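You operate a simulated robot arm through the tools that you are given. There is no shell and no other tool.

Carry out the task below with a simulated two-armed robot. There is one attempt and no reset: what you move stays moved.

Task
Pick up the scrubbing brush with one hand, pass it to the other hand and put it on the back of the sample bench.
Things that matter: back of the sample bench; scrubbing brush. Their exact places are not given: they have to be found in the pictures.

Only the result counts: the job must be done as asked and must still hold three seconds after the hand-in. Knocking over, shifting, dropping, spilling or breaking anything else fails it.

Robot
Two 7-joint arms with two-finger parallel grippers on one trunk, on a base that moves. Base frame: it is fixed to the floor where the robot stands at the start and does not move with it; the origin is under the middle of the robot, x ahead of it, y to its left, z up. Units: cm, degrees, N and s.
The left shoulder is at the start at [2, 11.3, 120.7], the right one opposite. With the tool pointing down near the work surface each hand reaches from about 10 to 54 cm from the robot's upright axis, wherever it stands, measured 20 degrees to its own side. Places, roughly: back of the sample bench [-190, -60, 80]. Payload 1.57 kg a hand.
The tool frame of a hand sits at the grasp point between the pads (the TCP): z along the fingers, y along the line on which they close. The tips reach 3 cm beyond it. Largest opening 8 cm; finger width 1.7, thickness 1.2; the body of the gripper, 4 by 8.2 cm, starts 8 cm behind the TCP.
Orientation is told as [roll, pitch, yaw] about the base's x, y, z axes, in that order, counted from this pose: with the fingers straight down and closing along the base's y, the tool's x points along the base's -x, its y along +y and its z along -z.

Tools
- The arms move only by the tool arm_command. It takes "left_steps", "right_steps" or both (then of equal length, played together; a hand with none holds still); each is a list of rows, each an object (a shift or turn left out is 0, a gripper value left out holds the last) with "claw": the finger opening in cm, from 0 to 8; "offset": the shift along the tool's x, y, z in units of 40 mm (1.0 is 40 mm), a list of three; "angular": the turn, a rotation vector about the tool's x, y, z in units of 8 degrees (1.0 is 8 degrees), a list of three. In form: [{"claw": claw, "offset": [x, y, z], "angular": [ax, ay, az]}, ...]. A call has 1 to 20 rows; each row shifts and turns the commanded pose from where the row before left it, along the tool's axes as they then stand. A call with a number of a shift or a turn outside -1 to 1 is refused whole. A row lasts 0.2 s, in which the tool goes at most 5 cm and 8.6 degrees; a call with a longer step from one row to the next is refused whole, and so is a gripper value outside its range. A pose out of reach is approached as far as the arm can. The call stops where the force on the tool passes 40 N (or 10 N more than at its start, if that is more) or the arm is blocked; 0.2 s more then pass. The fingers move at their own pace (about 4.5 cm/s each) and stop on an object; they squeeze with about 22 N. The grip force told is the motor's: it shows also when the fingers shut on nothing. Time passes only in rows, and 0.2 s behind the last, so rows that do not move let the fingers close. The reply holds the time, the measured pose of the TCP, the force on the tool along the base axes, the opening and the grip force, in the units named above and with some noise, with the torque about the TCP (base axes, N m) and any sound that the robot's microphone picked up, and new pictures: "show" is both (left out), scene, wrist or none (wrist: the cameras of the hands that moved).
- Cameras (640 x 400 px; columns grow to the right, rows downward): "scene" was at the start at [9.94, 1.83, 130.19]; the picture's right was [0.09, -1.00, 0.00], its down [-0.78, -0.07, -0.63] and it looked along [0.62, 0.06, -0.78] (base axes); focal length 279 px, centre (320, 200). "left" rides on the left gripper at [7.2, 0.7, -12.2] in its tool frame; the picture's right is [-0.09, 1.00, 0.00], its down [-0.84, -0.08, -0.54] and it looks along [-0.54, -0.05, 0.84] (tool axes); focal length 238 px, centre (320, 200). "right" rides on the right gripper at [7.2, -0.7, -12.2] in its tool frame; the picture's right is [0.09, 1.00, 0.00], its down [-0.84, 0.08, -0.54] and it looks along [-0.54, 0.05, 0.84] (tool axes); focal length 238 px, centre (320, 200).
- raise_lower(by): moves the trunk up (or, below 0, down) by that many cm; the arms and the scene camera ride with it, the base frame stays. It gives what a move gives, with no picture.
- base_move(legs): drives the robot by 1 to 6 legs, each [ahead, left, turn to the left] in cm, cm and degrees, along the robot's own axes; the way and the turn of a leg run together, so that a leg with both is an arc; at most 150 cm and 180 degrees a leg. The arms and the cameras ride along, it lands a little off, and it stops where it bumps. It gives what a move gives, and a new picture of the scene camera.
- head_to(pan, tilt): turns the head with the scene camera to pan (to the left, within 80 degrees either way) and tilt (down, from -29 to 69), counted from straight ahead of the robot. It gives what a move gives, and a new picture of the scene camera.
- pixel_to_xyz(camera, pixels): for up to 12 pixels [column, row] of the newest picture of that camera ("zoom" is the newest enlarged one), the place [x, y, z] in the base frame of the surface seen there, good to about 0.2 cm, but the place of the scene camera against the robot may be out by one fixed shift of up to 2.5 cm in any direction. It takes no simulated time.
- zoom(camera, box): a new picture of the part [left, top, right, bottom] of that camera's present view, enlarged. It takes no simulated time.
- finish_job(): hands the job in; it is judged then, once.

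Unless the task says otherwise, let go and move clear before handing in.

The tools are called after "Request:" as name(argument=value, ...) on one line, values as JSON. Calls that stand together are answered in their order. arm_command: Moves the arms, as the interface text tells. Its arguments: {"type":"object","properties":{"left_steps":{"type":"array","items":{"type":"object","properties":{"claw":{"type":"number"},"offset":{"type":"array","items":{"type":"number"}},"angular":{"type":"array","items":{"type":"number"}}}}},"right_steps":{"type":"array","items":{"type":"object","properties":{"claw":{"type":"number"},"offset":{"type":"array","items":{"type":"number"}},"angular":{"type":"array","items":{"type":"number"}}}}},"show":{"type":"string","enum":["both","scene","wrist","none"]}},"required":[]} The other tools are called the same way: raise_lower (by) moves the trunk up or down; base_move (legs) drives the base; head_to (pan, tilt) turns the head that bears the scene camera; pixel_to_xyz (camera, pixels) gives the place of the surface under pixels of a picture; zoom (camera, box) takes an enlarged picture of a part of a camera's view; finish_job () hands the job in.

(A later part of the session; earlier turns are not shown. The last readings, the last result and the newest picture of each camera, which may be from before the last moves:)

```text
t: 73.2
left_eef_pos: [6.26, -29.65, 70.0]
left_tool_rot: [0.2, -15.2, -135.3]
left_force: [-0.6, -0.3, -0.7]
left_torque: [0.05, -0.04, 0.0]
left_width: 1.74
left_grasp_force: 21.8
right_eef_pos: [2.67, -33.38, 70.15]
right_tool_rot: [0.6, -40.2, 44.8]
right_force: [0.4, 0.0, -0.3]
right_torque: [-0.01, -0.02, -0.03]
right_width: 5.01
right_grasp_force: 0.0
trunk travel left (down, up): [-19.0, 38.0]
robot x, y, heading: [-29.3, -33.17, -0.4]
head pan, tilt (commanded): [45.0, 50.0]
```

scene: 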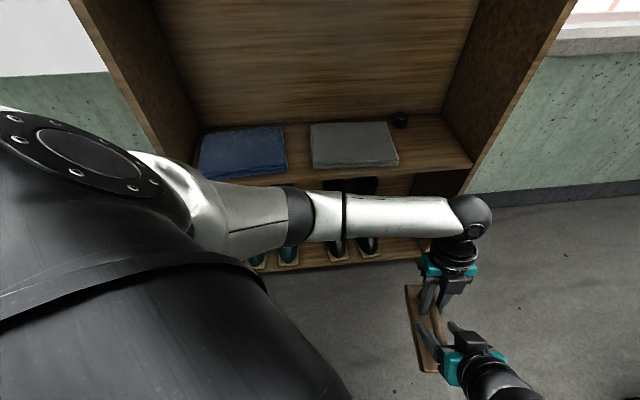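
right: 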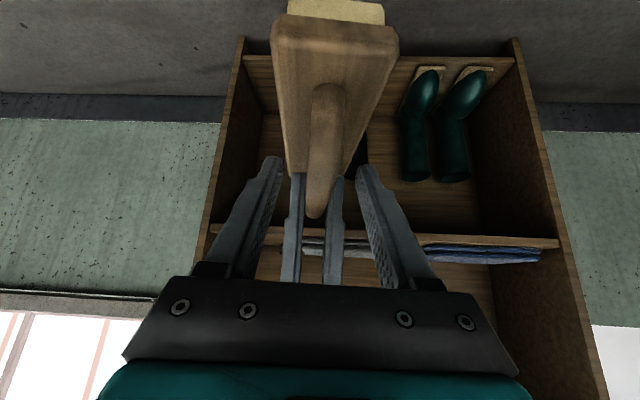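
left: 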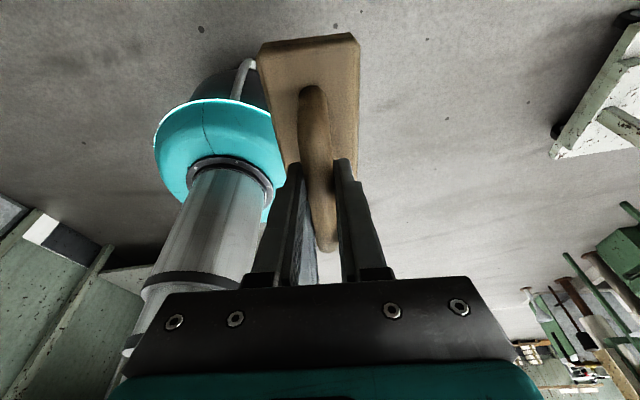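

The right fingers are open and the left hand still holds the handle firmly, with no brush rotation visible. I'll withdraw the right hand straight back along its tool axis.

Request:
arm_command(right_steps=[{"offset": [0, 0, -0.5]}, {"offset": [0, 0, -0.75]}, {"offset": [0, 0, -0.75]}, {"offset": [0, 0, -0.75]}, {"offset": [0, 0, -0.5]}, {}], show="both")

```text
t: 74.6
left_eef_pos: [6.35, -29.71, 70.05]
left_tool_rot: [0.3, -15.2, -135.3]
left_force: [-0.3, 0.0, 0.4]
left_torque: [0.0, -0.05, 0.02]
left_width: 1.74
left_grasp_force: 22.1
right_eef_pos: [-3.38, -39.2, 80.05]
right_tool_rot: [0.6, -40.1, 44.8]
right_force: [0.3, 0.4, 0.1]
right_torque: [-0.01, 0.01, -0.01]
right_width: 5.02
right_grasp_force: 0.0
trunk travel left (down, up): [-19.0, 38.0]
robot x, y, heading: [-28.96, -33.09, 0.1]
head pan, tilt (commanded): [45.0, 50.0]
```

scene: 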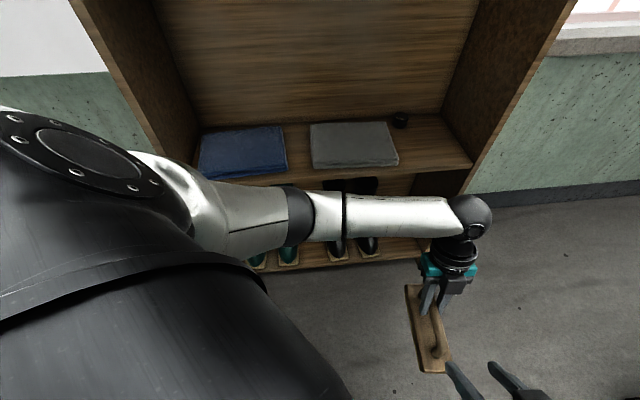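
right: 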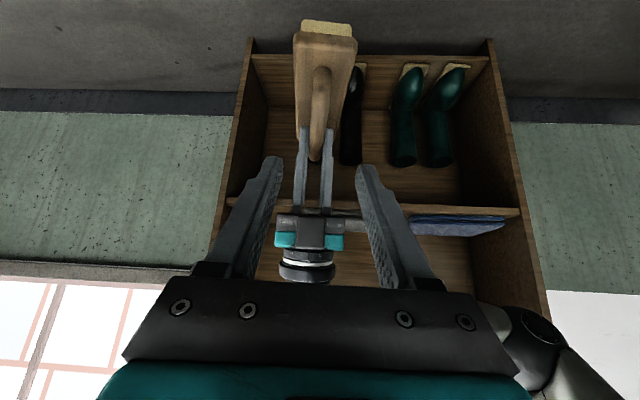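

The left hand alone now holds the brush. I'll move the empty right hand out to the right, clear of everything, before turning the base.

Request:
arm_command(right_steps=[{"offset": [-0.171, -0.767, -0.292]}, {"offset": [-0.171, -0.767, -0.292]}, {"offset": [-0.171, -0.767, -0.292]}, {"offset": [-0.171, -0.767, -0.292]}, {"offset": [-0.171, -0.767, -0.292]}, {"offset": [-0.171, -0.767, -0.292]}, {}], show="none")

Request:
base_move(legs=[[0, 0, -60], [0, 0, -60]])

Request:
head_to(pan=-45, tilt=25)

```text
t: 76.2
left_eef_pos: [6.33, -29.63, 70.05]
left_tool_rot: [0.2, -15.3, -135.2]
left_force: [-0.1, -0.1, -0.1]
left_torque: [0.02, -0.04, -0.03]
left_width: 1.74
left_grasp_force: 22.4
right_eef_pos: [7.64, -50.56, 87.24]
right_tool_rot: [2.1, -40.9, 45.6]
right_force: [0.0, 0.3, -0.8]
right_torque: [0.04, 0.0, -0.05]
right_width: 4.99
right_grasp_force: 0.1
right hand out of reach, approached as far as the arm can: row 6
trunk travel left (down, up): [-19.0, 38.0]
robot x, y, heading: [-29.0, -33.22, -0.4]
head pan, tilt (commanded): [45.0, 50.0]
```

```text
t: 81.9
left_eef_pos: [-44.15, -65.71, 69.95]
left_tool_rot: [0.2, -15.3, 104.3]
left_force: [0.3, -0.2, 0.6]
left_torque: [-0.02, -0.05, 0.04]
left_width: 1.71
left_grasp_force: 22.1
right_eef_pos: [-62.75, -56.39, 87.21]
right_tool_rot: [1.9, -40.9, -74.5]
right_force: [-0.3, 0.2, 0.3]
right_torque: [0.0, -0.01, 0.01]
right_width: 5.0
right_grasp_force: 0.0
trunk travel left (down, up): [-19.0, 38.0]
robot x, y, heading: [-29.3, -33.21, -120.6]
head pan, tilt (commanded): [45.0, 50.0]
```

scene: 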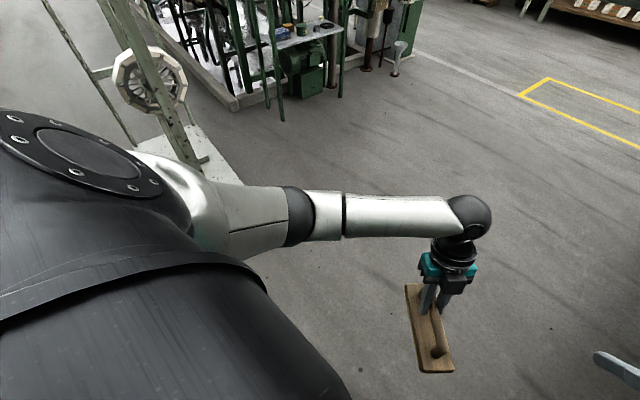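

```text
t: 83.5
left_eef_pos: [-44.08, -65.75, 69.97]
left_tool_rot: [0.2, -15.3, 104.1]
left_force: [-0.3, 0.1, -0.7]
left_torque: [-0.05, -0.02, -0.01]
left_width: 1.7
left_grasp_force: 21.8
right_eef_pos: [-62.86, -56.32, 87.17]
right_tool_rot: [1.9, -41.0, -74.6]
right_force: [0.9, -0.4, -0.2]
right_torque: [-0.03, 0.01, 0.01]
right_width: 5.0
right_grasp_force: 0.1
trunk travel left (down, up): [-19.0, 38.0]
robot x, y, heading: [-29.06, -33.23, -120.3]
head pan, tilt (commanded): [-45.0, 25.0]
```

scene: 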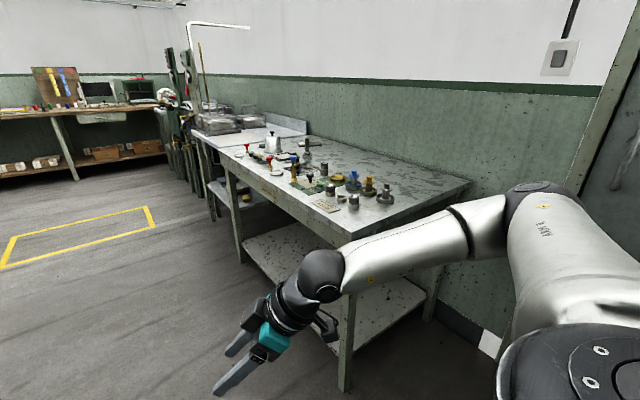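

A steel-topped bench with small items is ahead at (330, 170). I'll measure its corners and items to see whether it matches the given place [-190, -60, 80].

Request:
pixel_to_xyz(camera="scene", pixels=[[330, 240], [460, 185], [400, 170], [350, 150], [310, 140], [240, 140], [200, 130], [215, 155], [320, 220], [440, 170], [270, 145], [380, 160]])

Request:
zoom(camera="scene", box=[180, 80, 500, 280])

```text
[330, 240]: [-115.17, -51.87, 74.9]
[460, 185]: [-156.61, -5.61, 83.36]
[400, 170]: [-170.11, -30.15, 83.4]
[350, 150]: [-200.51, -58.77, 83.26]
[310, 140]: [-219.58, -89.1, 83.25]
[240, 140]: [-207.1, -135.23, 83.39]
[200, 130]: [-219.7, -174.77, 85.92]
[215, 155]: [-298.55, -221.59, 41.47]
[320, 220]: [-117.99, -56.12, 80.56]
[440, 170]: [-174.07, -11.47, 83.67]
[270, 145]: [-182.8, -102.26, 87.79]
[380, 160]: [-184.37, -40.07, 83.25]
```

```text
2.00 times, centred on (340, 180) of scene
```

zoom: 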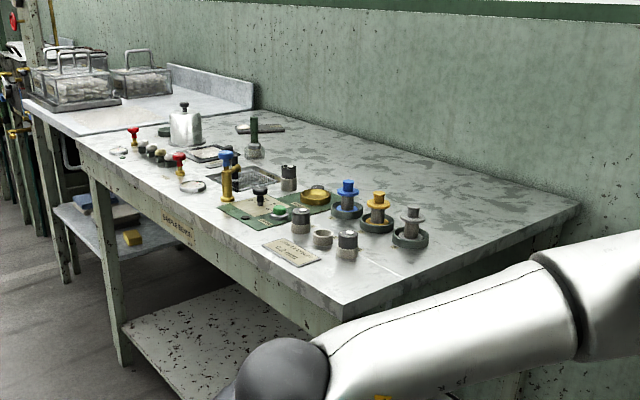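

This is the sample bench: its top is at z ≈ 83.5-84, its front near corner is about [-117, -54], and it runs parallel to the shelf. I'll map the items on it so I can pick a free spot in the back half.

Request:
pixel_to_xyz(camera="zoom", pixels=[[255, 155], [265, 128], [185, 140], [290, 185], [315, 200], [347, 212], [377, 222], [410, 240], [255, 118], [280, 130], [400, 170], [330, 160]])

Request:
pixel_to_xyz(camera="zoom", pixels=[[340, 310], [575, 207], [78, 145], [250, 105], [235, 180], [480, 190], [270, 110], [420, 150], [300, 120], [500, 260], [225, 180], [210, 150]])

```text
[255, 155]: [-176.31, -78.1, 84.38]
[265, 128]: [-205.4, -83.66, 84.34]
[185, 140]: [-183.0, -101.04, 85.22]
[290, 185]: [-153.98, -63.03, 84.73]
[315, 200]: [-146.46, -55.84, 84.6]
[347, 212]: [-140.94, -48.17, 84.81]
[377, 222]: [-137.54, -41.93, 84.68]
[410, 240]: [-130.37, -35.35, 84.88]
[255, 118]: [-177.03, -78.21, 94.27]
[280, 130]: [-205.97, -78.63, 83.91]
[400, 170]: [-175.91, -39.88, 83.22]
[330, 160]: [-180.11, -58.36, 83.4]
```

```text
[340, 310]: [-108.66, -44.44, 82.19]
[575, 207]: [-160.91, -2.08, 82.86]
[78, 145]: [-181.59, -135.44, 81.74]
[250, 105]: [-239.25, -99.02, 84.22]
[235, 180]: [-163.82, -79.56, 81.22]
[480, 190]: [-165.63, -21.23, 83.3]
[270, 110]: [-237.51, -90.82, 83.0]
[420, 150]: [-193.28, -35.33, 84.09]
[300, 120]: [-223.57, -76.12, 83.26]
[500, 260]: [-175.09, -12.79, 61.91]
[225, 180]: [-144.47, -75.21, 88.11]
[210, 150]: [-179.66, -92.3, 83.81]
```

The back half of the bench (behind the row of pots and the green post) is free along most of its length, and a flat plate lies at about [-205, -82]. To plan the approach I need the base's footprint and the space under and beside the bench, so I'll look down and then around.

Request:
pixel_to_xyz(camera="scene", pixels=[[290, 250], [400, 295], [345, 370], [250, 240], [420, 300], [480, 340], [235, 180], [500, 230], [560, 120], [600, 120], [520, 190], [445, 300]])

Request:
head_to(pan=0, tilt=69)

```text
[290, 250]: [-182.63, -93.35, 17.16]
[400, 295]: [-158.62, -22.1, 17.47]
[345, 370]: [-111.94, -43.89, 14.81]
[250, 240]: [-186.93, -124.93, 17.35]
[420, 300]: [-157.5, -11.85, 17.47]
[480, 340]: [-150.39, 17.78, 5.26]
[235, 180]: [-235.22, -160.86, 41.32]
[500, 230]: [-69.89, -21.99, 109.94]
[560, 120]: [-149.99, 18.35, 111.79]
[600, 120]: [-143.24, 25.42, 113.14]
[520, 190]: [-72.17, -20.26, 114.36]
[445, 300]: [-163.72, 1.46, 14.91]
```

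```text
t: 84.7
left_eef_pos: [-44.07, -65.77, 70.0]
left_tool_rot: [0.2, -15.3, 104.3]
left_force: [0.3, -0.7, -0.1]
left_torque: [-0.07, -0.02, 0.02]
left_width: 1.74
left_grasp_force: 22.7
right_eef_pos: [-62.89, -56.48, 87.32]
right_tool_rot: [2.0, -40.8, -74.6]
right_force: [-0.7, -0.7, 0.5]
right_torque: [0.0, 0.04, 0.02]
right_width: 4.98
right_grasp_force: 0.0
trunk travel left (down, up): [-19.0, 38.0]
robot x, y, heading: [-29.26, -33.24, -120.1]
head pan, tilt (commanded): [0.0, 68.8]
```

scene: 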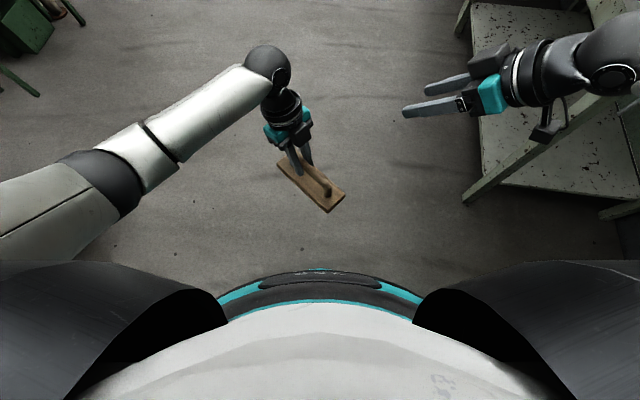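

The lower shelf of the bench is at z ≈ 17, so the base cannot go under it. I'll measure the robot's own front rim, seen at (320, 272), to know its footprint.

Request:
pixel_to_xyz(camera="scene", pixels=[[320, 270], [250, 287], [390, 287], [320, 282], [320, 320], [320, 360], [230, 300], [410, 300], [470, 195], [475, 10], [590, 200], [630, 210]])

Request:
head_to(pan=-70, tilt=25)

```text
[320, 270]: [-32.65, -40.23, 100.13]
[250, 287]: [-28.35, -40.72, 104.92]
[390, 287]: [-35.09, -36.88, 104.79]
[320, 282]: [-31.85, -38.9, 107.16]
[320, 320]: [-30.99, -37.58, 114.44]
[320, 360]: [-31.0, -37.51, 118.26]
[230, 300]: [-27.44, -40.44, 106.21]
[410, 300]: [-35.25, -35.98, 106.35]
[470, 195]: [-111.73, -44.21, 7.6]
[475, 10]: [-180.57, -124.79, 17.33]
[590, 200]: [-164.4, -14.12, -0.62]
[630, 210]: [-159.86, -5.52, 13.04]
```

```text
t: 86.1
left_eef_pos: [-44.1, -65.66, 70.14]
left_tool_rot: [0.2, -15.4, 104.4]
left_force: [0.6, -0.2, 0.3]
left_torque: [-0.07, -0.02, 0.02]
left_width: 1.74
left_grasp_force: 22.2
right_eef_pos: [-62.77, -56.33, 87.21]
right_tool_rot: [1.9, -40.8, -74.6]
right_force: [0.2, -0.3, 0.1]
right_torque: [0.01, 0.01, 0.01]
right_width: 4.98
right_grasp_force: 0.0
trunk travel left (down, up): [-19.0, 38.0]
robot x, y, heading: [-29.27, -33.38, -120.5]
head pan, tilt (commanded): [-70.0, 25.0]
```

scene: 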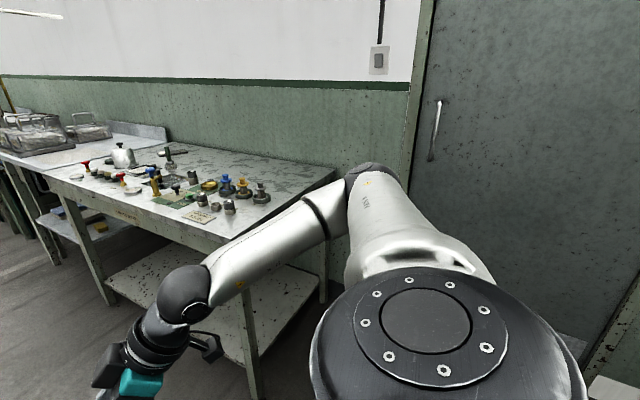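

There is a closed door beside the bench's near end, and the floor in front of it is free. I'll look through the left hand camera to measure the robot base's footprint.

Request:
zoom(camera="left", box=[0, 0, 640, 400])

Request:
pixel_to_xyz(camera="scene", pixels=[[320, 180], [345, 280], [590, 370], [420, 200], [430, 130], [600, 200], [560, 330], [620, 380], [300, 300], [245, 380], [240, 350], [325, 295]])

```text
1.00 times, centred on (320, 200) of left (not enlarged: the box is as wide or as high as the picture)
```

zoom: 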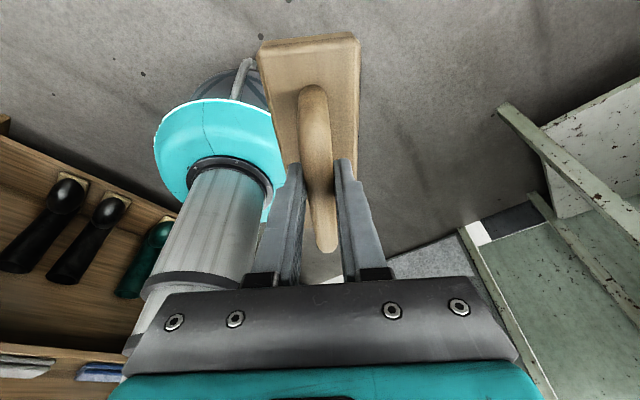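

```text
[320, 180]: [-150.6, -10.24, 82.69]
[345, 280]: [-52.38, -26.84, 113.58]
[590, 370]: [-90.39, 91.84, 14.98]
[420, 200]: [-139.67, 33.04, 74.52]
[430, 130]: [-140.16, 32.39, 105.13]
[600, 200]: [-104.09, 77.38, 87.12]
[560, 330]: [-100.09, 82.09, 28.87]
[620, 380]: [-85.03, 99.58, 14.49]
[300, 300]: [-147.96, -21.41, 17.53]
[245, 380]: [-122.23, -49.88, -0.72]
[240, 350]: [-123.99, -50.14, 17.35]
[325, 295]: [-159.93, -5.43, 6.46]
```

Request:
pixel_to_xyz(camera="zoom", pixels=[[158, 140], [200, 103], [240, 100], [268, 130], [262, 210], [180, 195], [230, 85], [210, 175], [270, 180], [245, 66], [190, 140], [250, 150]])

```text
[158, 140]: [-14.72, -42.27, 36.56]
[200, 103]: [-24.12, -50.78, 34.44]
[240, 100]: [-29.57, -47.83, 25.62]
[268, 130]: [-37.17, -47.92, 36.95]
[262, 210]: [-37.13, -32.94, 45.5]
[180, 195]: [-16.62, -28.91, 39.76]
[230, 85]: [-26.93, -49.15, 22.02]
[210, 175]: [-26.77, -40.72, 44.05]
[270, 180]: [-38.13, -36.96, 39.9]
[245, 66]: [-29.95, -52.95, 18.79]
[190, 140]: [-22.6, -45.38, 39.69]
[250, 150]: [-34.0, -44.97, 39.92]
```

The base radius is about 18-20 cm, so I'll approach the bench from its near (door) end, where the back strip is within reach. First I'll raise the trunk 18 cm so that both hands clear the bench top, then turn the brush in the left hand toward the reaching orientation.

Request:
raise_lower(by=18)

Request:
head_to(pan=10, tilt=55)

Request:
arm_command(left_steps=[{"angular": [-0.25, 0, -0.904]}, {"angular": [-0.25, 0, -0.904]}, {"angular": [-0.25, 0, -0.904]}, {"angular": [-0.25, 0, -0.904]}, {"angular": [-0.25, 0, -0.904]}, {"angular": [-0.25, 0, -0.904]}, {"angular": [-0.25, 0, -0.904]}, {"angular": [-0.25, 0, -0.904]}, {"angular": [-0.25, 0, -0.904]}, {"angular": [-0.25, 0, -0.904]}, {}], show="both")

```text
t: 88.1
left_eef_pos: [-44.03, -65.71, 88.08]
left_tool_rot: [0.1, -15.3, 104.4]
left_force: [-0.2, 0.0, -1.6]
left_torque: [-0.03, -0.02, 0.0]
left_width: 1.73
left_grasp_force: 21.6
right_eef_pos: [-62.92, -56.5, 105.18]
right_tool_rot: [1.9, -40.9, -74.6]
right_force: [-1.0, -0.9, 1.6]
right_torque: [0.01, 0.03, -0.01]
right_width: 5.03
right_grasp_force: 0.0
trunk travel left (down, up): [-37.0, 20.0]
robot x, y, heading: [-29.41, -33.49, -120.3]
head pan, tilt (commanded): [-70.0, 25.0]
```

```text
t: 89.6
left_eef_pos: [-44.16, -65.72, 88.0]
left_tool_rot: [0.2, -15.3, 104.3]
left_force: [-0.2, -0.9, -1.9]
left_torque: [-0.05, -0.01, -0.01]
left_width: 1.75
left_grasp_force: 22.1
right_eef_pos: [-62.87, -56.42, 105.18]
right_tool_rot: [1.9, -40.9, -74.6]
right_force: [0.2, 0.3, 0.2]
right_torque: [-0.01, 0.03, 0.02]
right_width: 4.98
right_grasp_force: 0.0
trunk travel left (down, up): [-37.0, 20.0]
robot x, y, heading: [-29.42, -33.42, -120.2]
head pan, tilt (commanded): [10.0, 55.0]
```

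scene: 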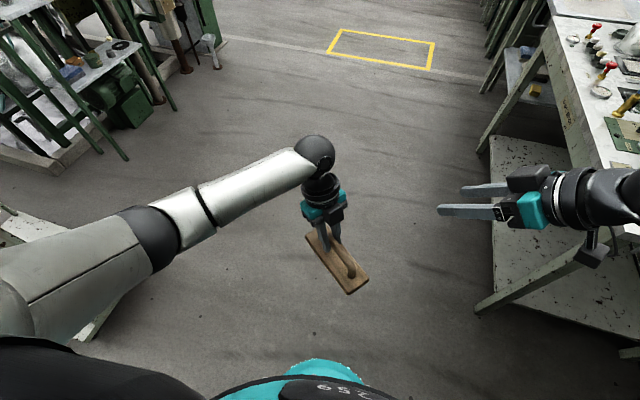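

```text
t: 92.0
left_eef_pos: [-44.04, -65.69, 88.13]
left_tool_rot: [0.1, -15.6, 179.4]
left_force: [0.4, 0.0, -1.9]
left_torque: [-0.04, -0.03, 0.0]
left_width: 1.76
left_grasp_force: 21.8
right_eef_pos: [-62.78, -56.4, 105.24]
right_tool_rot: [1.8, -40.9, -74.5]
right_force: [-0.5, 0.3, -0.6]
right_torque: [0.04, -0.03, 0.01]
right_width: 5.0
right_grasp_force: 0.1
trunk travel left (down, up): [-37.0, 20.0]
robot x, y, heading: [-29.29, -33.13, -120.3]
head pan, tilt (commanded): [10.0, 55.0]
```

scene: 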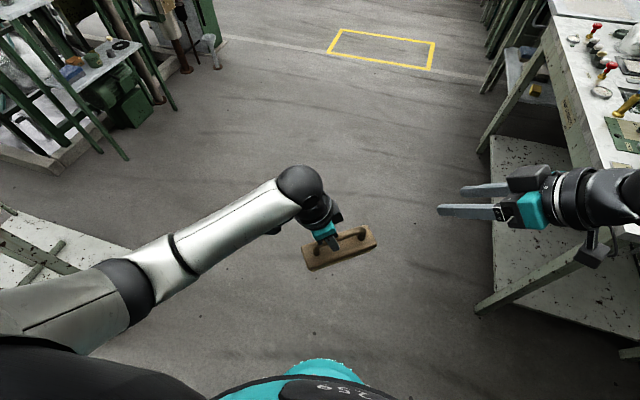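
left: 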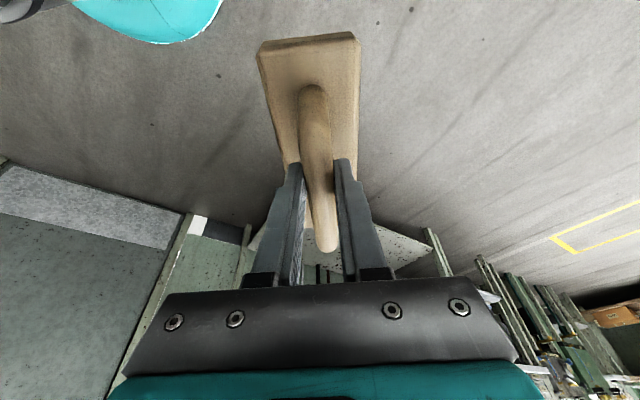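

The brush turned with the hand and is held steadily, with about 1.9 N showing on the left tool. Now I'll extend the left hand forward-left and up to test its reach in free air.

Request:
arm_command(left_steps=[{"offset": [-0.009, 0.36, -0.17]}, {"offset": [-0.018, 0.713, -0.342]}, {"offset": [-0.018, 0.713, -0.342]}, {"offset": [-0.018, 0.713, -0.342]}, {"offset": [-0.018, 0.713, -0.342]}, {"offset": [-0.018, 0.713, -0.342]}, {"offset": [-0.009, 0.36, -0.17]}, {}], show="scene")

```text
t: 93.8
left_eef_pos: [-42.46, -82.82, 96.2]
left_tool_rot: [0.2, -15.6, 179.4]
left_force: [-1.3, 0.9, -2.9]
left_torque: [0.01, -0.05, 0.03]
left_width: 1.76
left_grasp_force: 21.9
right_eef_pos: [-62.71, -56.34, 105.24]
right_tool_rot: [1.9, -40.9, -74.7]
right_force: [0.8, -0.1, -0.6]
right_torque: [0.0, -0.01, -0.03]
right_width: 5.0
right_grasp_force: 0.0
trunk travel left (down, up): [-37.0, 20.0]
robot x, y, heading: [-29.29, -33.08, -120.3]
head pan, tilt (commanded): [10.0, 55.0]
```

scene: 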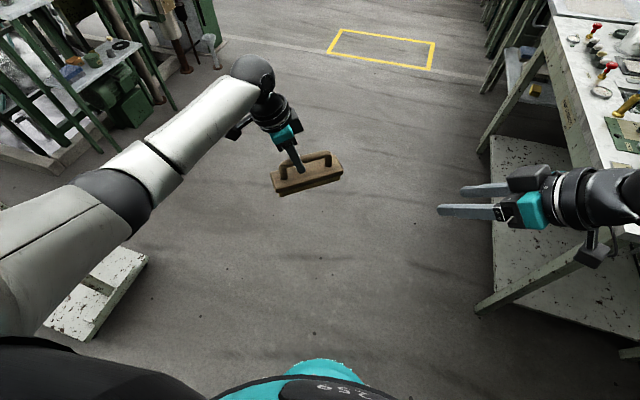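

The left hand reached robot-frame (49.6, 13.7), a radius of 51 cm, without any limit. I'll turn the brush 35° more so that the hand leans back toward the robot, and test a few more centimetres of reach.

Request:
arm_command(left_steps=[{"angular": [-0.235, 0, -0.845]}, {"angular": [-0.235, 0, -0.845]}, {"angular": [-0.235, 0, -0.845]}, {"angular": [-0.235, 0, -0.845]}, {"angular": [-0.235, 0, -0.845]}, {}], show="scene")

```text
t: 95.2
left_eef_pos: [-42.27, -82.81, 96.18]
left_tool_rot: [0.1, -15.7, -145.5]
left_force: [0.0, -0.2, -2.0]
left_torque: [0.04, -0.04, 0.01]
left_width: 1.74
left_grasp_force: 21.5
right_eef_pos: [-62.68, -56.43, 105.2]
right_tool_rot: [2.0, -40.9, -74.7]
right_force: [-0.4, -0.2, 0.0]
right_torque: [0.0, 0.01, -0.01]
right_width: 5.03
right_grasp_force: 0.1
trunk travel left (down, up): [-37.0, 20.0]
robot x, y, heading: [-28.91, -33.22, -120.4]
head pan, tilt (commanded): [10.0, 55.0]
```

scene: 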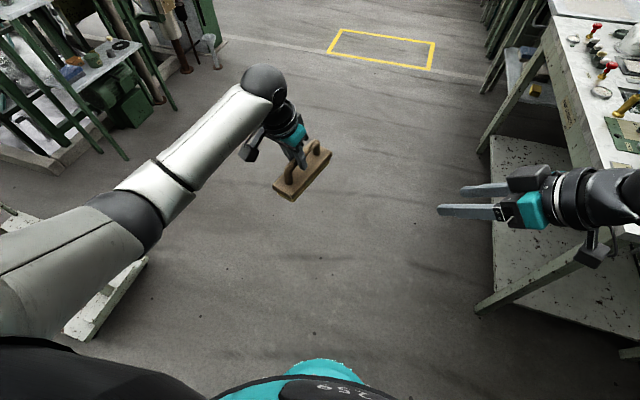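

The hand turned fully, and the brush's long axis now points mostly forward. I'll try 4 cm more forward reach.

Request:
arm_command(left_steps=[{"offset": [-0.41, 0.27, 0.114]}, {"offset": [-0.41, 0.27, 0.114]}, {}], show="none")

```text
t: 96.0
left_eef_pos: [-44.03, -86.54, 95.98]
left_tool_rot: [0.1, -15.8, -145.6]
left_force: [-0.5, 0.6, -2.3]
left_torque: [0.03, -0.03, -0.02]
left_width: 1.74
left_grasp_force: 21.6
right_eef_pos: [-62.78, -56.47, 105.19]
right_tool_rot: [2.0, -40.9, -74.6]
right_force: [0.3, -1.2, 0.2]
right_torque: [0.0, -0.02, -0.01]
right_width: 4.98
right_grasp_force: 0.0
trunk travel left (down, up): [-37.0, 20.0]
robot x, y, heading: [-29.53, -33.17, -120.3]
head pan, tilt (commanded): [10.0, 55.0]
```

That worked too (radius 55 cm). I'll try another 4 cm to find the limit.

Request:
arm_command(left_steps=[{"offset": [-0.41, 0.27, 0.114]}, {"offset": [-0.41, 0.27, 0.114]}, {}], show="none")

```text
t: 96.8
left_eef_pos: [-45.53, -90.33, 96.12]
left_tool_rot: [0.1, -15.7, -145.5]
left_force: [-0.6, -0.1, -2.3]
left_torque: [0.01, -0.01, -0.01]
left_width: 1.71
left_grasp_force: 21.8
right_eef_pos: [-62.75, -56.42, 105.27]
right_tool_rot: [1.9, -40.9, -74.5]
right_force: [-0.2, -0.3, -0.3]
right_torque: [0.04, 0.02, 0.01]
right_width: 5.0
right_grasp_force: 0.0
trunk travel left (down, up): [-37.0, 20.0]
robot x, y, heading: [-28.85, -33.08, -120.4]
head pan, tilt (commanded): [10.0, 55.0]
```

Radius 59 cm now and still no limit. One more step.

Request:
arm_command(left_steps=[{"offset": [-0.41, 0.27, 0.114]}, {"offset": [-0.41, 0.27, 0.114]}, {"offset": [-0.2, 0.135, 0.057]}, {}], show="scene")

```text
t: 97.8
left_eef_pos: [-47.32, -93.96, 96.34]
left_tool_rot: [0.2, -15.7, -145.6]
left_force: [0.0, 0.3, -2.4]
left_torque: [-0.02, -0.02, 0.02]
left_width: 1.71
left_grasp_force: 22.0
left hand out of reach, approached as far as the arm can: row 3
right_eef_pos: [-62.85, -56.5, 105.15]
right_tool_rot: [2.1, -40.9, -74.5]
right_force: [0.3, -0.4, 0.3]
right_torque: [-0.02, -0.04, -0.02]
right_width: 5.02
right_grasp_force: 0.1
trunk travel left (down, up): [-37.0, 20.0]
robot x, y, heading: [-29.27, -33.26, -120.6]
head pan, tilt (commanded): [10.0, 55.0]
```

scene: 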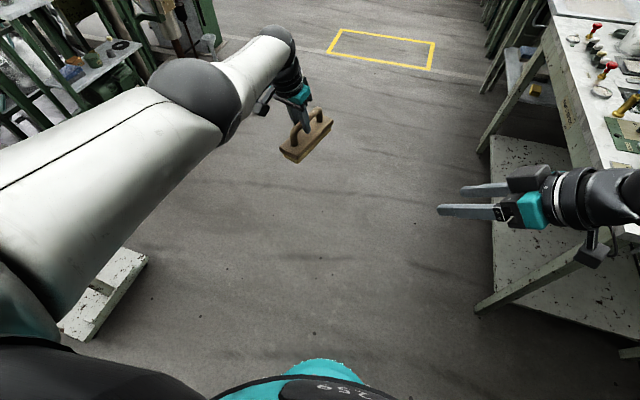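

The limit is at a radius of about 63 cm, so the brush centre can go about 65 cm from the robot's axis. From the bench's near end that puts it at mid-depth of the back strip. I'll check how far the right elbow sticks out before going near the wall.

Request:
head_to(pan=-60, tilt=45)

```text
t: 99.2
left_eef_pos: [-47.13, -93.82, 96.23]
left_tool_rot: [0.2, -15.7, -145.7]
left_force: [-0.1, 0.3, -2.6]
left_torque: [0.04, 0.0, -0.01]
left_width: 1.74
left_grasp_force: 22.6
right_eef_pos: [-62.68, -56.46, 105.21]
right_tool_rot: [1.8, -41.0, -74.6]
right_force: [0.5, -0.4, 0.3]
right_torque: [-0.01, 0.02, 0.01]
right_width: 5.0
right_grasp_force: 0.1
trunk travel left (down, up): [-37.0, 20.0]
robot x, y, heading: [-29.2, -33.38, -120.3]
head pan, tilt (commanded): [-60.0, 45.0]
```

scene: 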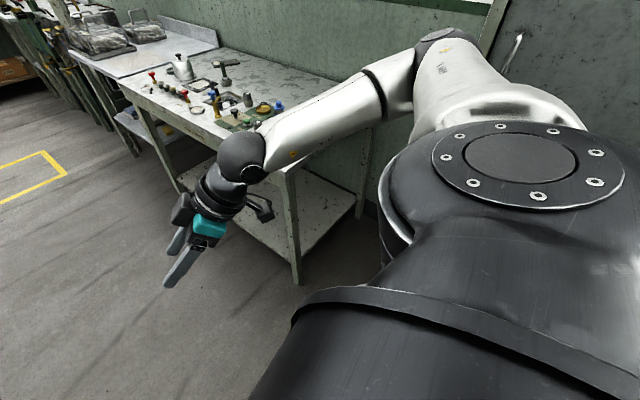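

Request:
pixel_to_xyz(camera="scene", pixels=[[445, 38], [420, 50], [350, 110], [240, 155], [500, 110], [400, 80], [460, 30], [520, 150], [410, 230], [510, 40]])

```text
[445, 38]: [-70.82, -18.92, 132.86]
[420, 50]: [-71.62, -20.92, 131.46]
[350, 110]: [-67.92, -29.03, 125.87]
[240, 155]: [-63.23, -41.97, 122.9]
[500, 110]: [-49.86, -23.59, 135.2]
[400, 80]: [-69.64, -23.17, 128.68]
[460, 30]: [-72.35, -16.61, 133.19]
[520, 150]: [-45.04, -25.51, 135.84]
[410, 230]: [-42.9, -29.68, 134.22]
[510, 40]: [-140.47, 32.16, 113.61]
```

The right elbow sticks out 45 cm at z ≈ 128, so the near end beside the wall is too tight. Approaching from the bench's front is clean, since everything passes above the items, and my reach puts the brush centre about 47 cm deep on the 67 cm top. I'll retract the left hand, raise the trunk for travel, and drive to a staging point in front of the bench.

Request:
arm_command(left_steps=[{"offset": [0.33, -0.215, -0.09]}, {"offset": [0.658, -0.43, -0.182]}, {"offset": [0.658, -0.43, -0.182]}, {"offset": [0.658, -0.43, -0.182]}, {"offset": [0.658, -0.43, -0.182]}, {"offset": [0.33, -0.215, -0.09]}, {}], show="none")

Request:
raise_lower(by=18)

Request:
base_move(legs=[[60, -6, 0], [49, -5, 0]])

```text
t: 100.8
left_eef_pos: [-40.76, -78.88, 96.13]
left_tool_rot: [0.1, -15.8, -145.4]
left_force: [0.2, 0.5, -2.8]
left_torque: [0.01, -0.05, -0.03]
left_width: 1.74
left_grasp_force: 21.9
right_eef_pos: [-62.81, -56.54, 105.2]
right_tool_rot: [1.9, -40.9, -74.6]
right_force: [-1.0, 0.1, -0.1]
right_torque: [-0.02, 0.02, -0.04]
right_width: 5.0
right_grasp_force: 0.0
trunk travel left (down, up): [-37.0, 20.0]
robot x, y, heading: [-29.17, -33.18, -120.3]
head pan, tilt (commanded): [-60.0, 45.0]
```

```text
t: 102.8
left_eef_pos: [-40.78, -79.01, 114.15]
left_tool_rot: [0.1, -15.8, -145.6]
left_force: [0.3, 0.4, -2.0]
left_torque: [0.06, -0.09, -0.05]
left_width: 1.72
left_grasp_force: 22.3
right_eef_pos: [-62.8, -56.49, 123.15]
right_tool_rot: [2.0, -40.8, -74.5]
right_force: [-0.2, 0.2, 0.9]
right_torque: [-0.01, -0.02, 0.05]
right_width: 4.99
right_grasp_force: 0.1
trunk travel left (down, up): [-55.0, 2.0]
robot x, y, heading: [-29.38, -33.19, -120.3]
head pan, tilt (commanded): [-60.0, 45.0]
```

```text
t: 108.7
left_eef_pos: [-105.62, -167.47, 113.93]
left_tool_rot: [0.1, -15.8, -145.6]
left_force: [0.8, -0.5, -2.5]
left_torque: [0.02, -0.01, 0.01]
left_width: 1.73
left_grasp_force: 22.4
right_eef_pos: [-127.7, -144.96, 123.24]
right_tool_rot: [2.0, -41.0, -74.7]
right_force: [-0.1, 0.1, 0.1]
right_torque: [-0.04, -0.01, -0.03]
right_width: 4.98
right_grasp_force: 0.1
trunk travel left (down, up): [-55.0, 2.0]
robot x, y, heading: [-93.97, -122.17, -120.4]
head pan, tilt (commanded): [-60.0, 45.0]
```

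scene: 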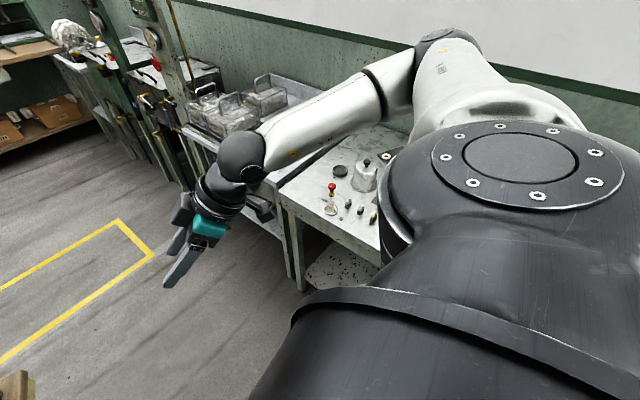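

The robot is at the staging point, about 60 cm out from the bench front and abreast of its middle. Now I'll turn right 110° to face the bench, with both hands well above its items.

Request:
base_move(legs=[[0, 0, -55], [0, 0, -55]])

Request:
head_to(pan=0, tilt=40)

```text
t: 114.0
left_eef_pos: [-133.38, -95.82, 114.16]
left_tool_rot: [0.1, -15.6, 105.0]
left_force: [1.1, 0.3, -2.9]
left_torque: [-0.06, -0.01, 0.01]
left_width: 1.7
left_grasp_force: 22.3
right_eef_pos: [-104.72, -82.51, 123.22]
right_tool_rot: [2.0, -40.9, 175.9]
right_force: [0.4, 0.3, -0.4]
right_torque: [0.0, 0.0, -0.01]
right_width: 4.98
right_grasp_force: 0.0
trunk travel left (down, up): [-55.0, 2.0]
robot x, y, heading: [-94.28, -122.01, 130.3]
head pan, tilt (commanded): [-60.0, 45.0]
```

scene: 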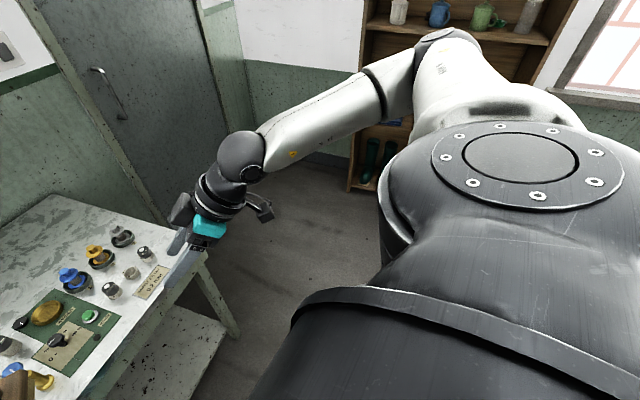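

```text
t: 115.3
left_eef_pos: [-133.36, -95.82, 114.13]
left_tool_rot: [0.1, -15.7, 105.0]
left_force: [-0.1, 0.1, -1.3]
left_torque: [-0.07, 0.02, -0.01]
left_width: 1.7
left_grasp_force: 22.1
right_eef_pos: [-104.73, -82.5, 123.11]
right_tool_rot: [1.9, -40.9, 176.0]
right_force: [-0.2, 0.4, 1.1]
right_torque: [-0.02, 0.0, 0.0]
right_width: 4.99
right_grasp_force: 0.1
trunk travel left (down, up): [-55.0, 2.0]
robot x, y, heading: [-94.23, -121.53, 130.1]
head pan, tilt (commanded): [0.0, 40.0]
```

scene: 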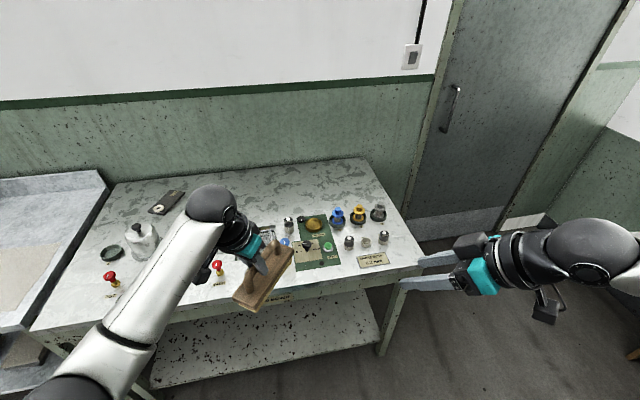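

From the front I see the whole bench: back edge from (115, 183) to (368, 158), front edge from (35, 330) to (425, 268), and a clear strip along the back. I'll measure the edges and the items from here.

Request:
pixel_to_xyz(camera="scene", pixels=[[420, 262], [368, 160], [118, 185], [40, 325], [260, 172], [310, 167], [165, 205], [290, 195], [340, 185], [240, 190], [290, 215], [330, 205]])

Request:
zoom(camera="scene", box=[80, 140, 440, 340])

```text
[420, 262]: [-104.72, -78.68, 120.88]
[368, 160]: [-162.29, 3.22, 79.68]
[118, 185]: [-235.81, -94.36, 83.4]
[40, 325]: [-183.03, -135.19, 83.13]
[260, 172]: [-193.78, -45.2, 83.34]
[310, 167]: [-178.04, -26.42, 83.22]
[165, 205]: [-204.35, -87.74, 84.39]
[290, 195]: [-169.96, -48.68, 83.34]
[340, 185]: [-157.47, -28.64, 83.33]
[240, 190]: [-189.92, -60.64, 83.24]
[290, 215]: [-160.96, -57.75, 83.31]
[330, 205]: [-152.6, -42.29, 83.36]
```

```text
1.78 times, centred on (260, 240) of scene
```

zoom: 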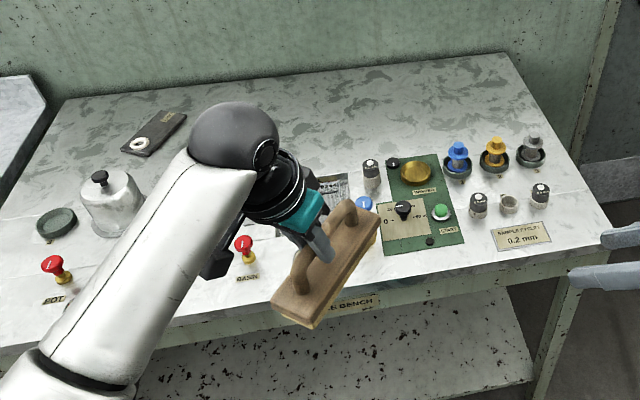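

The strip along the back between the plate at (165, 205) and the right end is clear. I'll measure the lower shelf's front edge to see how close the base can come.

Request:
pixel_to_xyz(camera="scene", pixels=[[200, 383], [300, 364], [375, 350], [180, 388], [290, 310], [320, 300], [250, 320], [385, 350], [300, 296], [405, 275], [60, 340], [330, 358]])

Request:
zoom(camera="scene", box=[120, 260, 440, 400])

```text
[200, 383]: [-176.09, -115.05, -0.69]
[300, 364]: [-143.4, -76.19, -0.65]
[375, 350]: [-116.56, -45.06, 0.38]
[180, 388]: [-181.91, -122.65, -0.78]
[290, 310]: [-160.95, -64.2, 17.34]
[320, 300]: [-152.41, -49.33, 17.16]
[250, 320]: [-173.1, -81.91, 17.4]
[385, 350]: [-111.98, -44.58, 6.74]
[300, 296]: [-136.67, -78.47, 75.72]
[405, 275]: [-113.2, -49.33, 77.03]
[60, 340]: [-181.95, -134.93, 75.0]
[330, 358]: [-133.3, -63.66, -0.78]
```

```text
2.00 times, centred on (280, 330) of scene
```

zoom: 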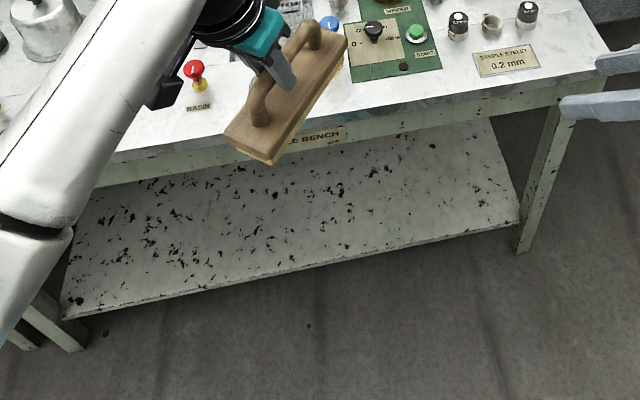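

The bench's front edge and lower shelf are nearly flush, so I'll keep the robot's axis about 22 cm out. The right hand must not come down onto the items when I later lower the trunk, so I'll first raise and retract it.

Request:
arm_command(right_steps=[{"claw": 2, "offset": [-0.018, 0.242, -0.746]}, {"offset": [-0.018, 0.242, -0.746]}, {"offset": [-0.018, 0.242, -0.746]}, {"offset": [-0.018, 0.242, -0.746]}, {"offset": [-0.018, 0.242, -0.746]}, {"offset": [-0.018, 0.242, -0.746]}, {}], show="scene")

```text
t: 116.9
left_eef_pos: [-133.47, -95.72, 114.15]
left_tool_rot: [0.2, -15.7, 104.9]
left_force: [0.0, -0.8, -1.8]
left_torque: [-0.07, 0.0, 0.02]
left_width: 1.76
left_grasp_force: 22.3
right_eef_pos: [-101.49, -86.47, 134.88]
right_tool_rot: [2.1, -40.7, 175.8]
right_force: [0.0, -0.2, 0.7]
right_torque: [-0.01, -0.02, 0.0]
right_width: 2.02
right_grasp_force: 0.1
right hand out of reach, approached as far as the arm can: row 2, 3, 4, 5, 6
trunk travel left (down, up): [-55.0, 2.0]
robot x, y, heading: [-93.78, -121.84, 129.8]
head pan, tilt (commanded): [0.0, 40.0]
```

scene: 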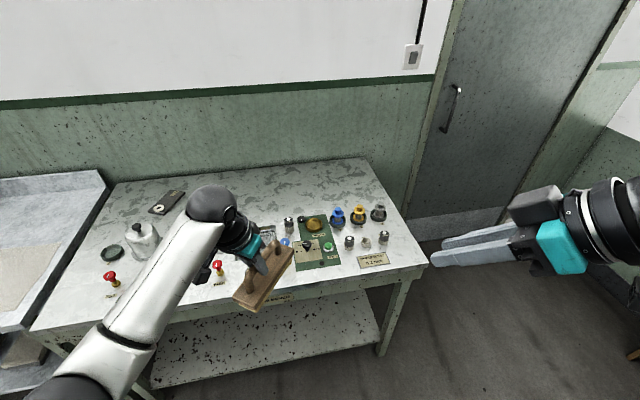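

The right hand is now higher and further back (z = 135). I'll drive toward the bench in two short legs along its depth direction, with the brush bottom at about z = 105, above everything on the bench.

Request:
base_move(legs=[[24.5, 4.7, 0], [10.5, 2.0, 0]])

Request:
head_to(pan=0, tilt=60)

```text
t: 119.5
left_eef_pos: [-160.36, -73.9, 114.08]
left_tool_rot: [0.1, -15.7, 104.9]
left_force: [0.9, 0.6, -2.0]
left_torque: [-0.08, 0.02, -0.01]
left_width: 1.73
left_grasp_force: 21.9
right_eef_pos: [-128.6, -64.32, 134.83]
right_tool_rot: [1.9, -40.8, 175.7]
right_force: [-0.1, 0.4, 0.2]
right_torque: [0.01, -0.01, 0.02]
right_width: 1.99
right_grasp_force: 0.0
trunk travel left (down, up): [-55.0, 2.0]
robot x, y, heading: [-121.24, -100.08, 129.9]
head pan, tilt (commanded): [0.0, 40.0]
```

scene: 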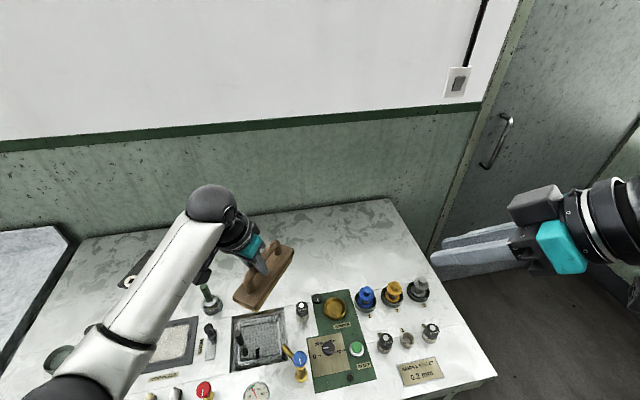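

```text
t: 120.3
left_eef_pos: [-160.38, -73.9, 114.04]
left_tool_rot: [0.1, -15.7, 104.9]
left_force: [0.5, 0.6, -3.4]
left_torque: [-0.05, -0.01, 0.0]
left_width: 1.7
left_grasp_force: 22.3
right_eef_pos: [-128.61, -64.53, 134.87]
right_tool_rot: [2.0, -40.8, 175.6]
right_force: [0.0, 0.8, -0.1]
right_torque: [0.01, 0.03, -0.02]
right_width: 2.0
right_grasp_force: 0.0
trunk travel left (down, up): [-55.0, 2.0]
robot x, y, heading: [-121.48, -99.88, 130.0]
head pan, tilt (commanded): [0.0, 60.0]
```

scene: 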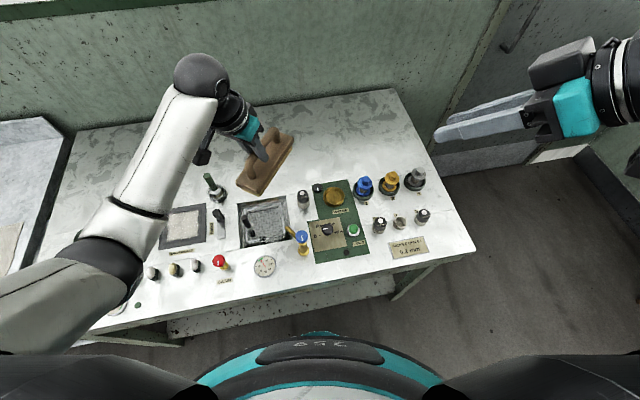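

I'm close in now with a good view. I'll measure the bench's front and back edges and the items near the target strip again from here.

Request:
pixel_to_xyz(camera="scene", pixels=[[300, 292], [400, 268], [250, 106], [330, 96], [210, 180], [220, 197], [302, 190], [318, 190], [250, 150], [300, 140], [280, 115], [360, 130]])

Request:
zoom(camera="scene", box=[130, 80, 450, 310])

```text
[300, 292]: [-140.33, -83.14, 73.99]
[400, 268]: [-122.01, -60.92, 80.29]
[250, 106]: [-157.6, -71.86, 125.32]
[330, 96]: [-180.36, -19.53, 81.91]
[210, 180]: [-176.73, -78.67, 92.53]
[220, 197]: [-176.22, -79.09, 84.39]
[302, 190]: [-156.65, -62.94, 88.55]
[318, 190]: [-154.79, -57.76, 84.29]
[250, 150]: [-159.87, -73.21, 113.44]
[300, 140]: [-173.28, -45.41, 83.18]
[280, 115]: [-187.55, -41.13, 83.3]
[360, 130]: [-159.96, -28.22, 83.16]
```

```text
1.74 times, centred on (290, 195) of scene
```

zoom: 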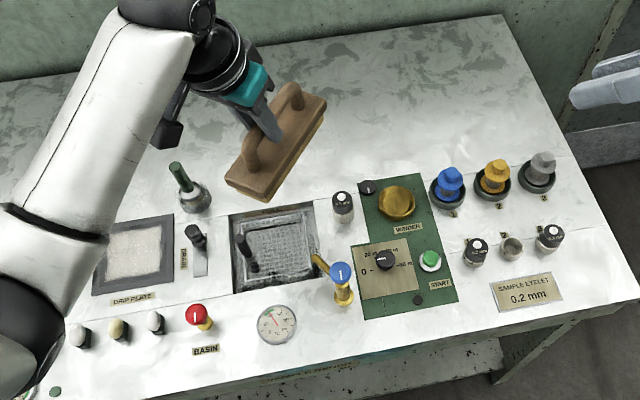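

The strip behind the seam is plain and clear, and there is still about 4 cm between the base and the bench front. I'll go 2.4 cm closer, then turn the brush 15° and extend the left arm over the back strip at height.

Request:
base_move(legs=[[2.3, 0.4, 0]])

Request:
arm_command(left_steps=[{"angular": [-0.251, 0, -0.906]}, {"angular": [-0.251, 0, -0.906]}, {"offset": [-0.333, 0.096, -0.08]}, {"offset": [-0.667, 0.192, -0.161]}, {"offset": [-0.667, 0.192, -0.161]}, {"offset": [-0.667, 0.192, -0.161]}, {"offset": [-0.667, 0.192, -0.161]}, {"offset": [-0.667, 0.192, -0.161]}, {"offset": [-0.333, 0.096, -0.08]}, {}], show="scene")

```text
t: 121.1
left_eef_pos: [-162.28, -72.28, 114.07]
left_tool_rot: [0.1, -15.8, 104.8]
left_force: [-0.8, 0.9, -1.7]
left_torque: [-0.05, -0.02, 0.01]
left_width: 1.74
left_grasp_force: 21.9
right_eef_pos: [-130.4, -62.99, 134.72]
right_tool_rot: [1.9, -40.8, 175.7]
right_force: [-0.6, 1.1, -0.3]
right_torque: [0.0, 0.03, 0.03]
right_width: 1.96
right_grasp_force: 0.0
trunk travel left (down, up): [-55.0, 2.0]
robot x, y, heading: [-122.75, -98.46, 129.8]
head pan, tilt (commanded): [0.0, 60.0]
```

scene: 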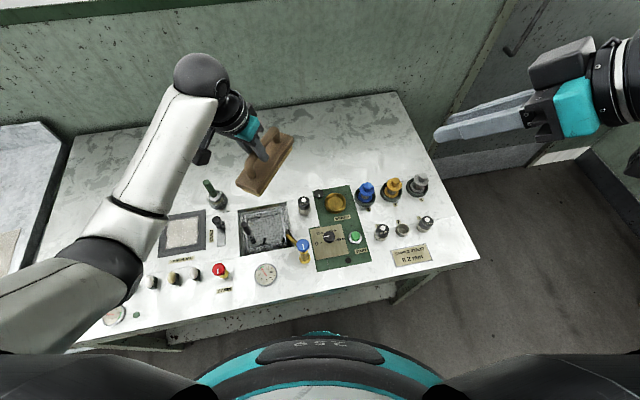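

```text
t: 123.3
left_eef_pos: [-173.27, -62.2, 122.11]
left_tool_rot: [0.1, -15.7, 119.9]
left_force: [0.0, 0.5, -1.5]
left_torque: [-0.07, -0.03, 0.02]
left_width: 1.71
left_grasp_force: 21.9
right_eef_pos: [-130.31, -63.0, 134.8]
right_tool_rot: [1.9, -40.8, 175.7]
right_force: [0.5, 0.6, -0.2]
right_torque: [-0.02, -0.01, -0.01]
right_width: 2.0
right_grasp_force: 0.1
trunk travel left (down, up): [-55.0, 2.0]
robot x, y, heading: [-123.05, -98.66, 129.6]
head pan, tilt (commanded): [0.0, 60.0]
```

scene: 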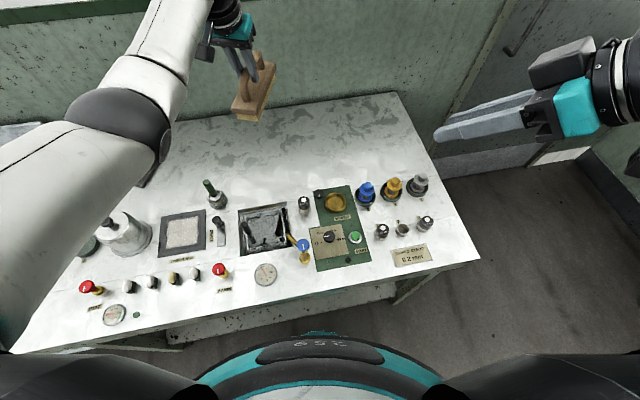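

The brush is now over the back strip at height, with the TCP 39 cm deep on the bench. I'll extend another 5 cm forward and 5 cm up (nearer shoulder height gives more reach).

Request:
arm_command(left_steps=[{"offset": [-0.5, 0.112, -0.294]}, {"offset": [-0.5, 0.112, -0.294]}, {"offset": [-0.5, 0.112, -0.294]}, {}], show="none")

```text
t: 124.3
left_eef_pos: [-176.09, -59.5, 127.11]
left_tool_rot: [0.0, -15.7, 119.9]
left_force: [0.5, 1.2, -1.9]
left_torque: [-0.08, -0.01, 0.0]
left_width: 1.75
left_grasp_force: 22.3
left hand out of reach, approached as far as the arm can: row 3
right_eef_pos: [-130.36, -62.9, 134.87]
right_tool_rot: [1.9, -40.8, 175.7]
right_force: [0.0, -0.6, -0.4]
right_torque: [0.01, 0.03, 0.0]
right_width: 2.01
right_grasp_force: 0.0
trunk travel left (down, up): [-55.0, 2.0]
robot x, y, heading: [-123.09, -98.37, 130.0]
head pan, tilt (commanded): [0.0, 60.0]
```

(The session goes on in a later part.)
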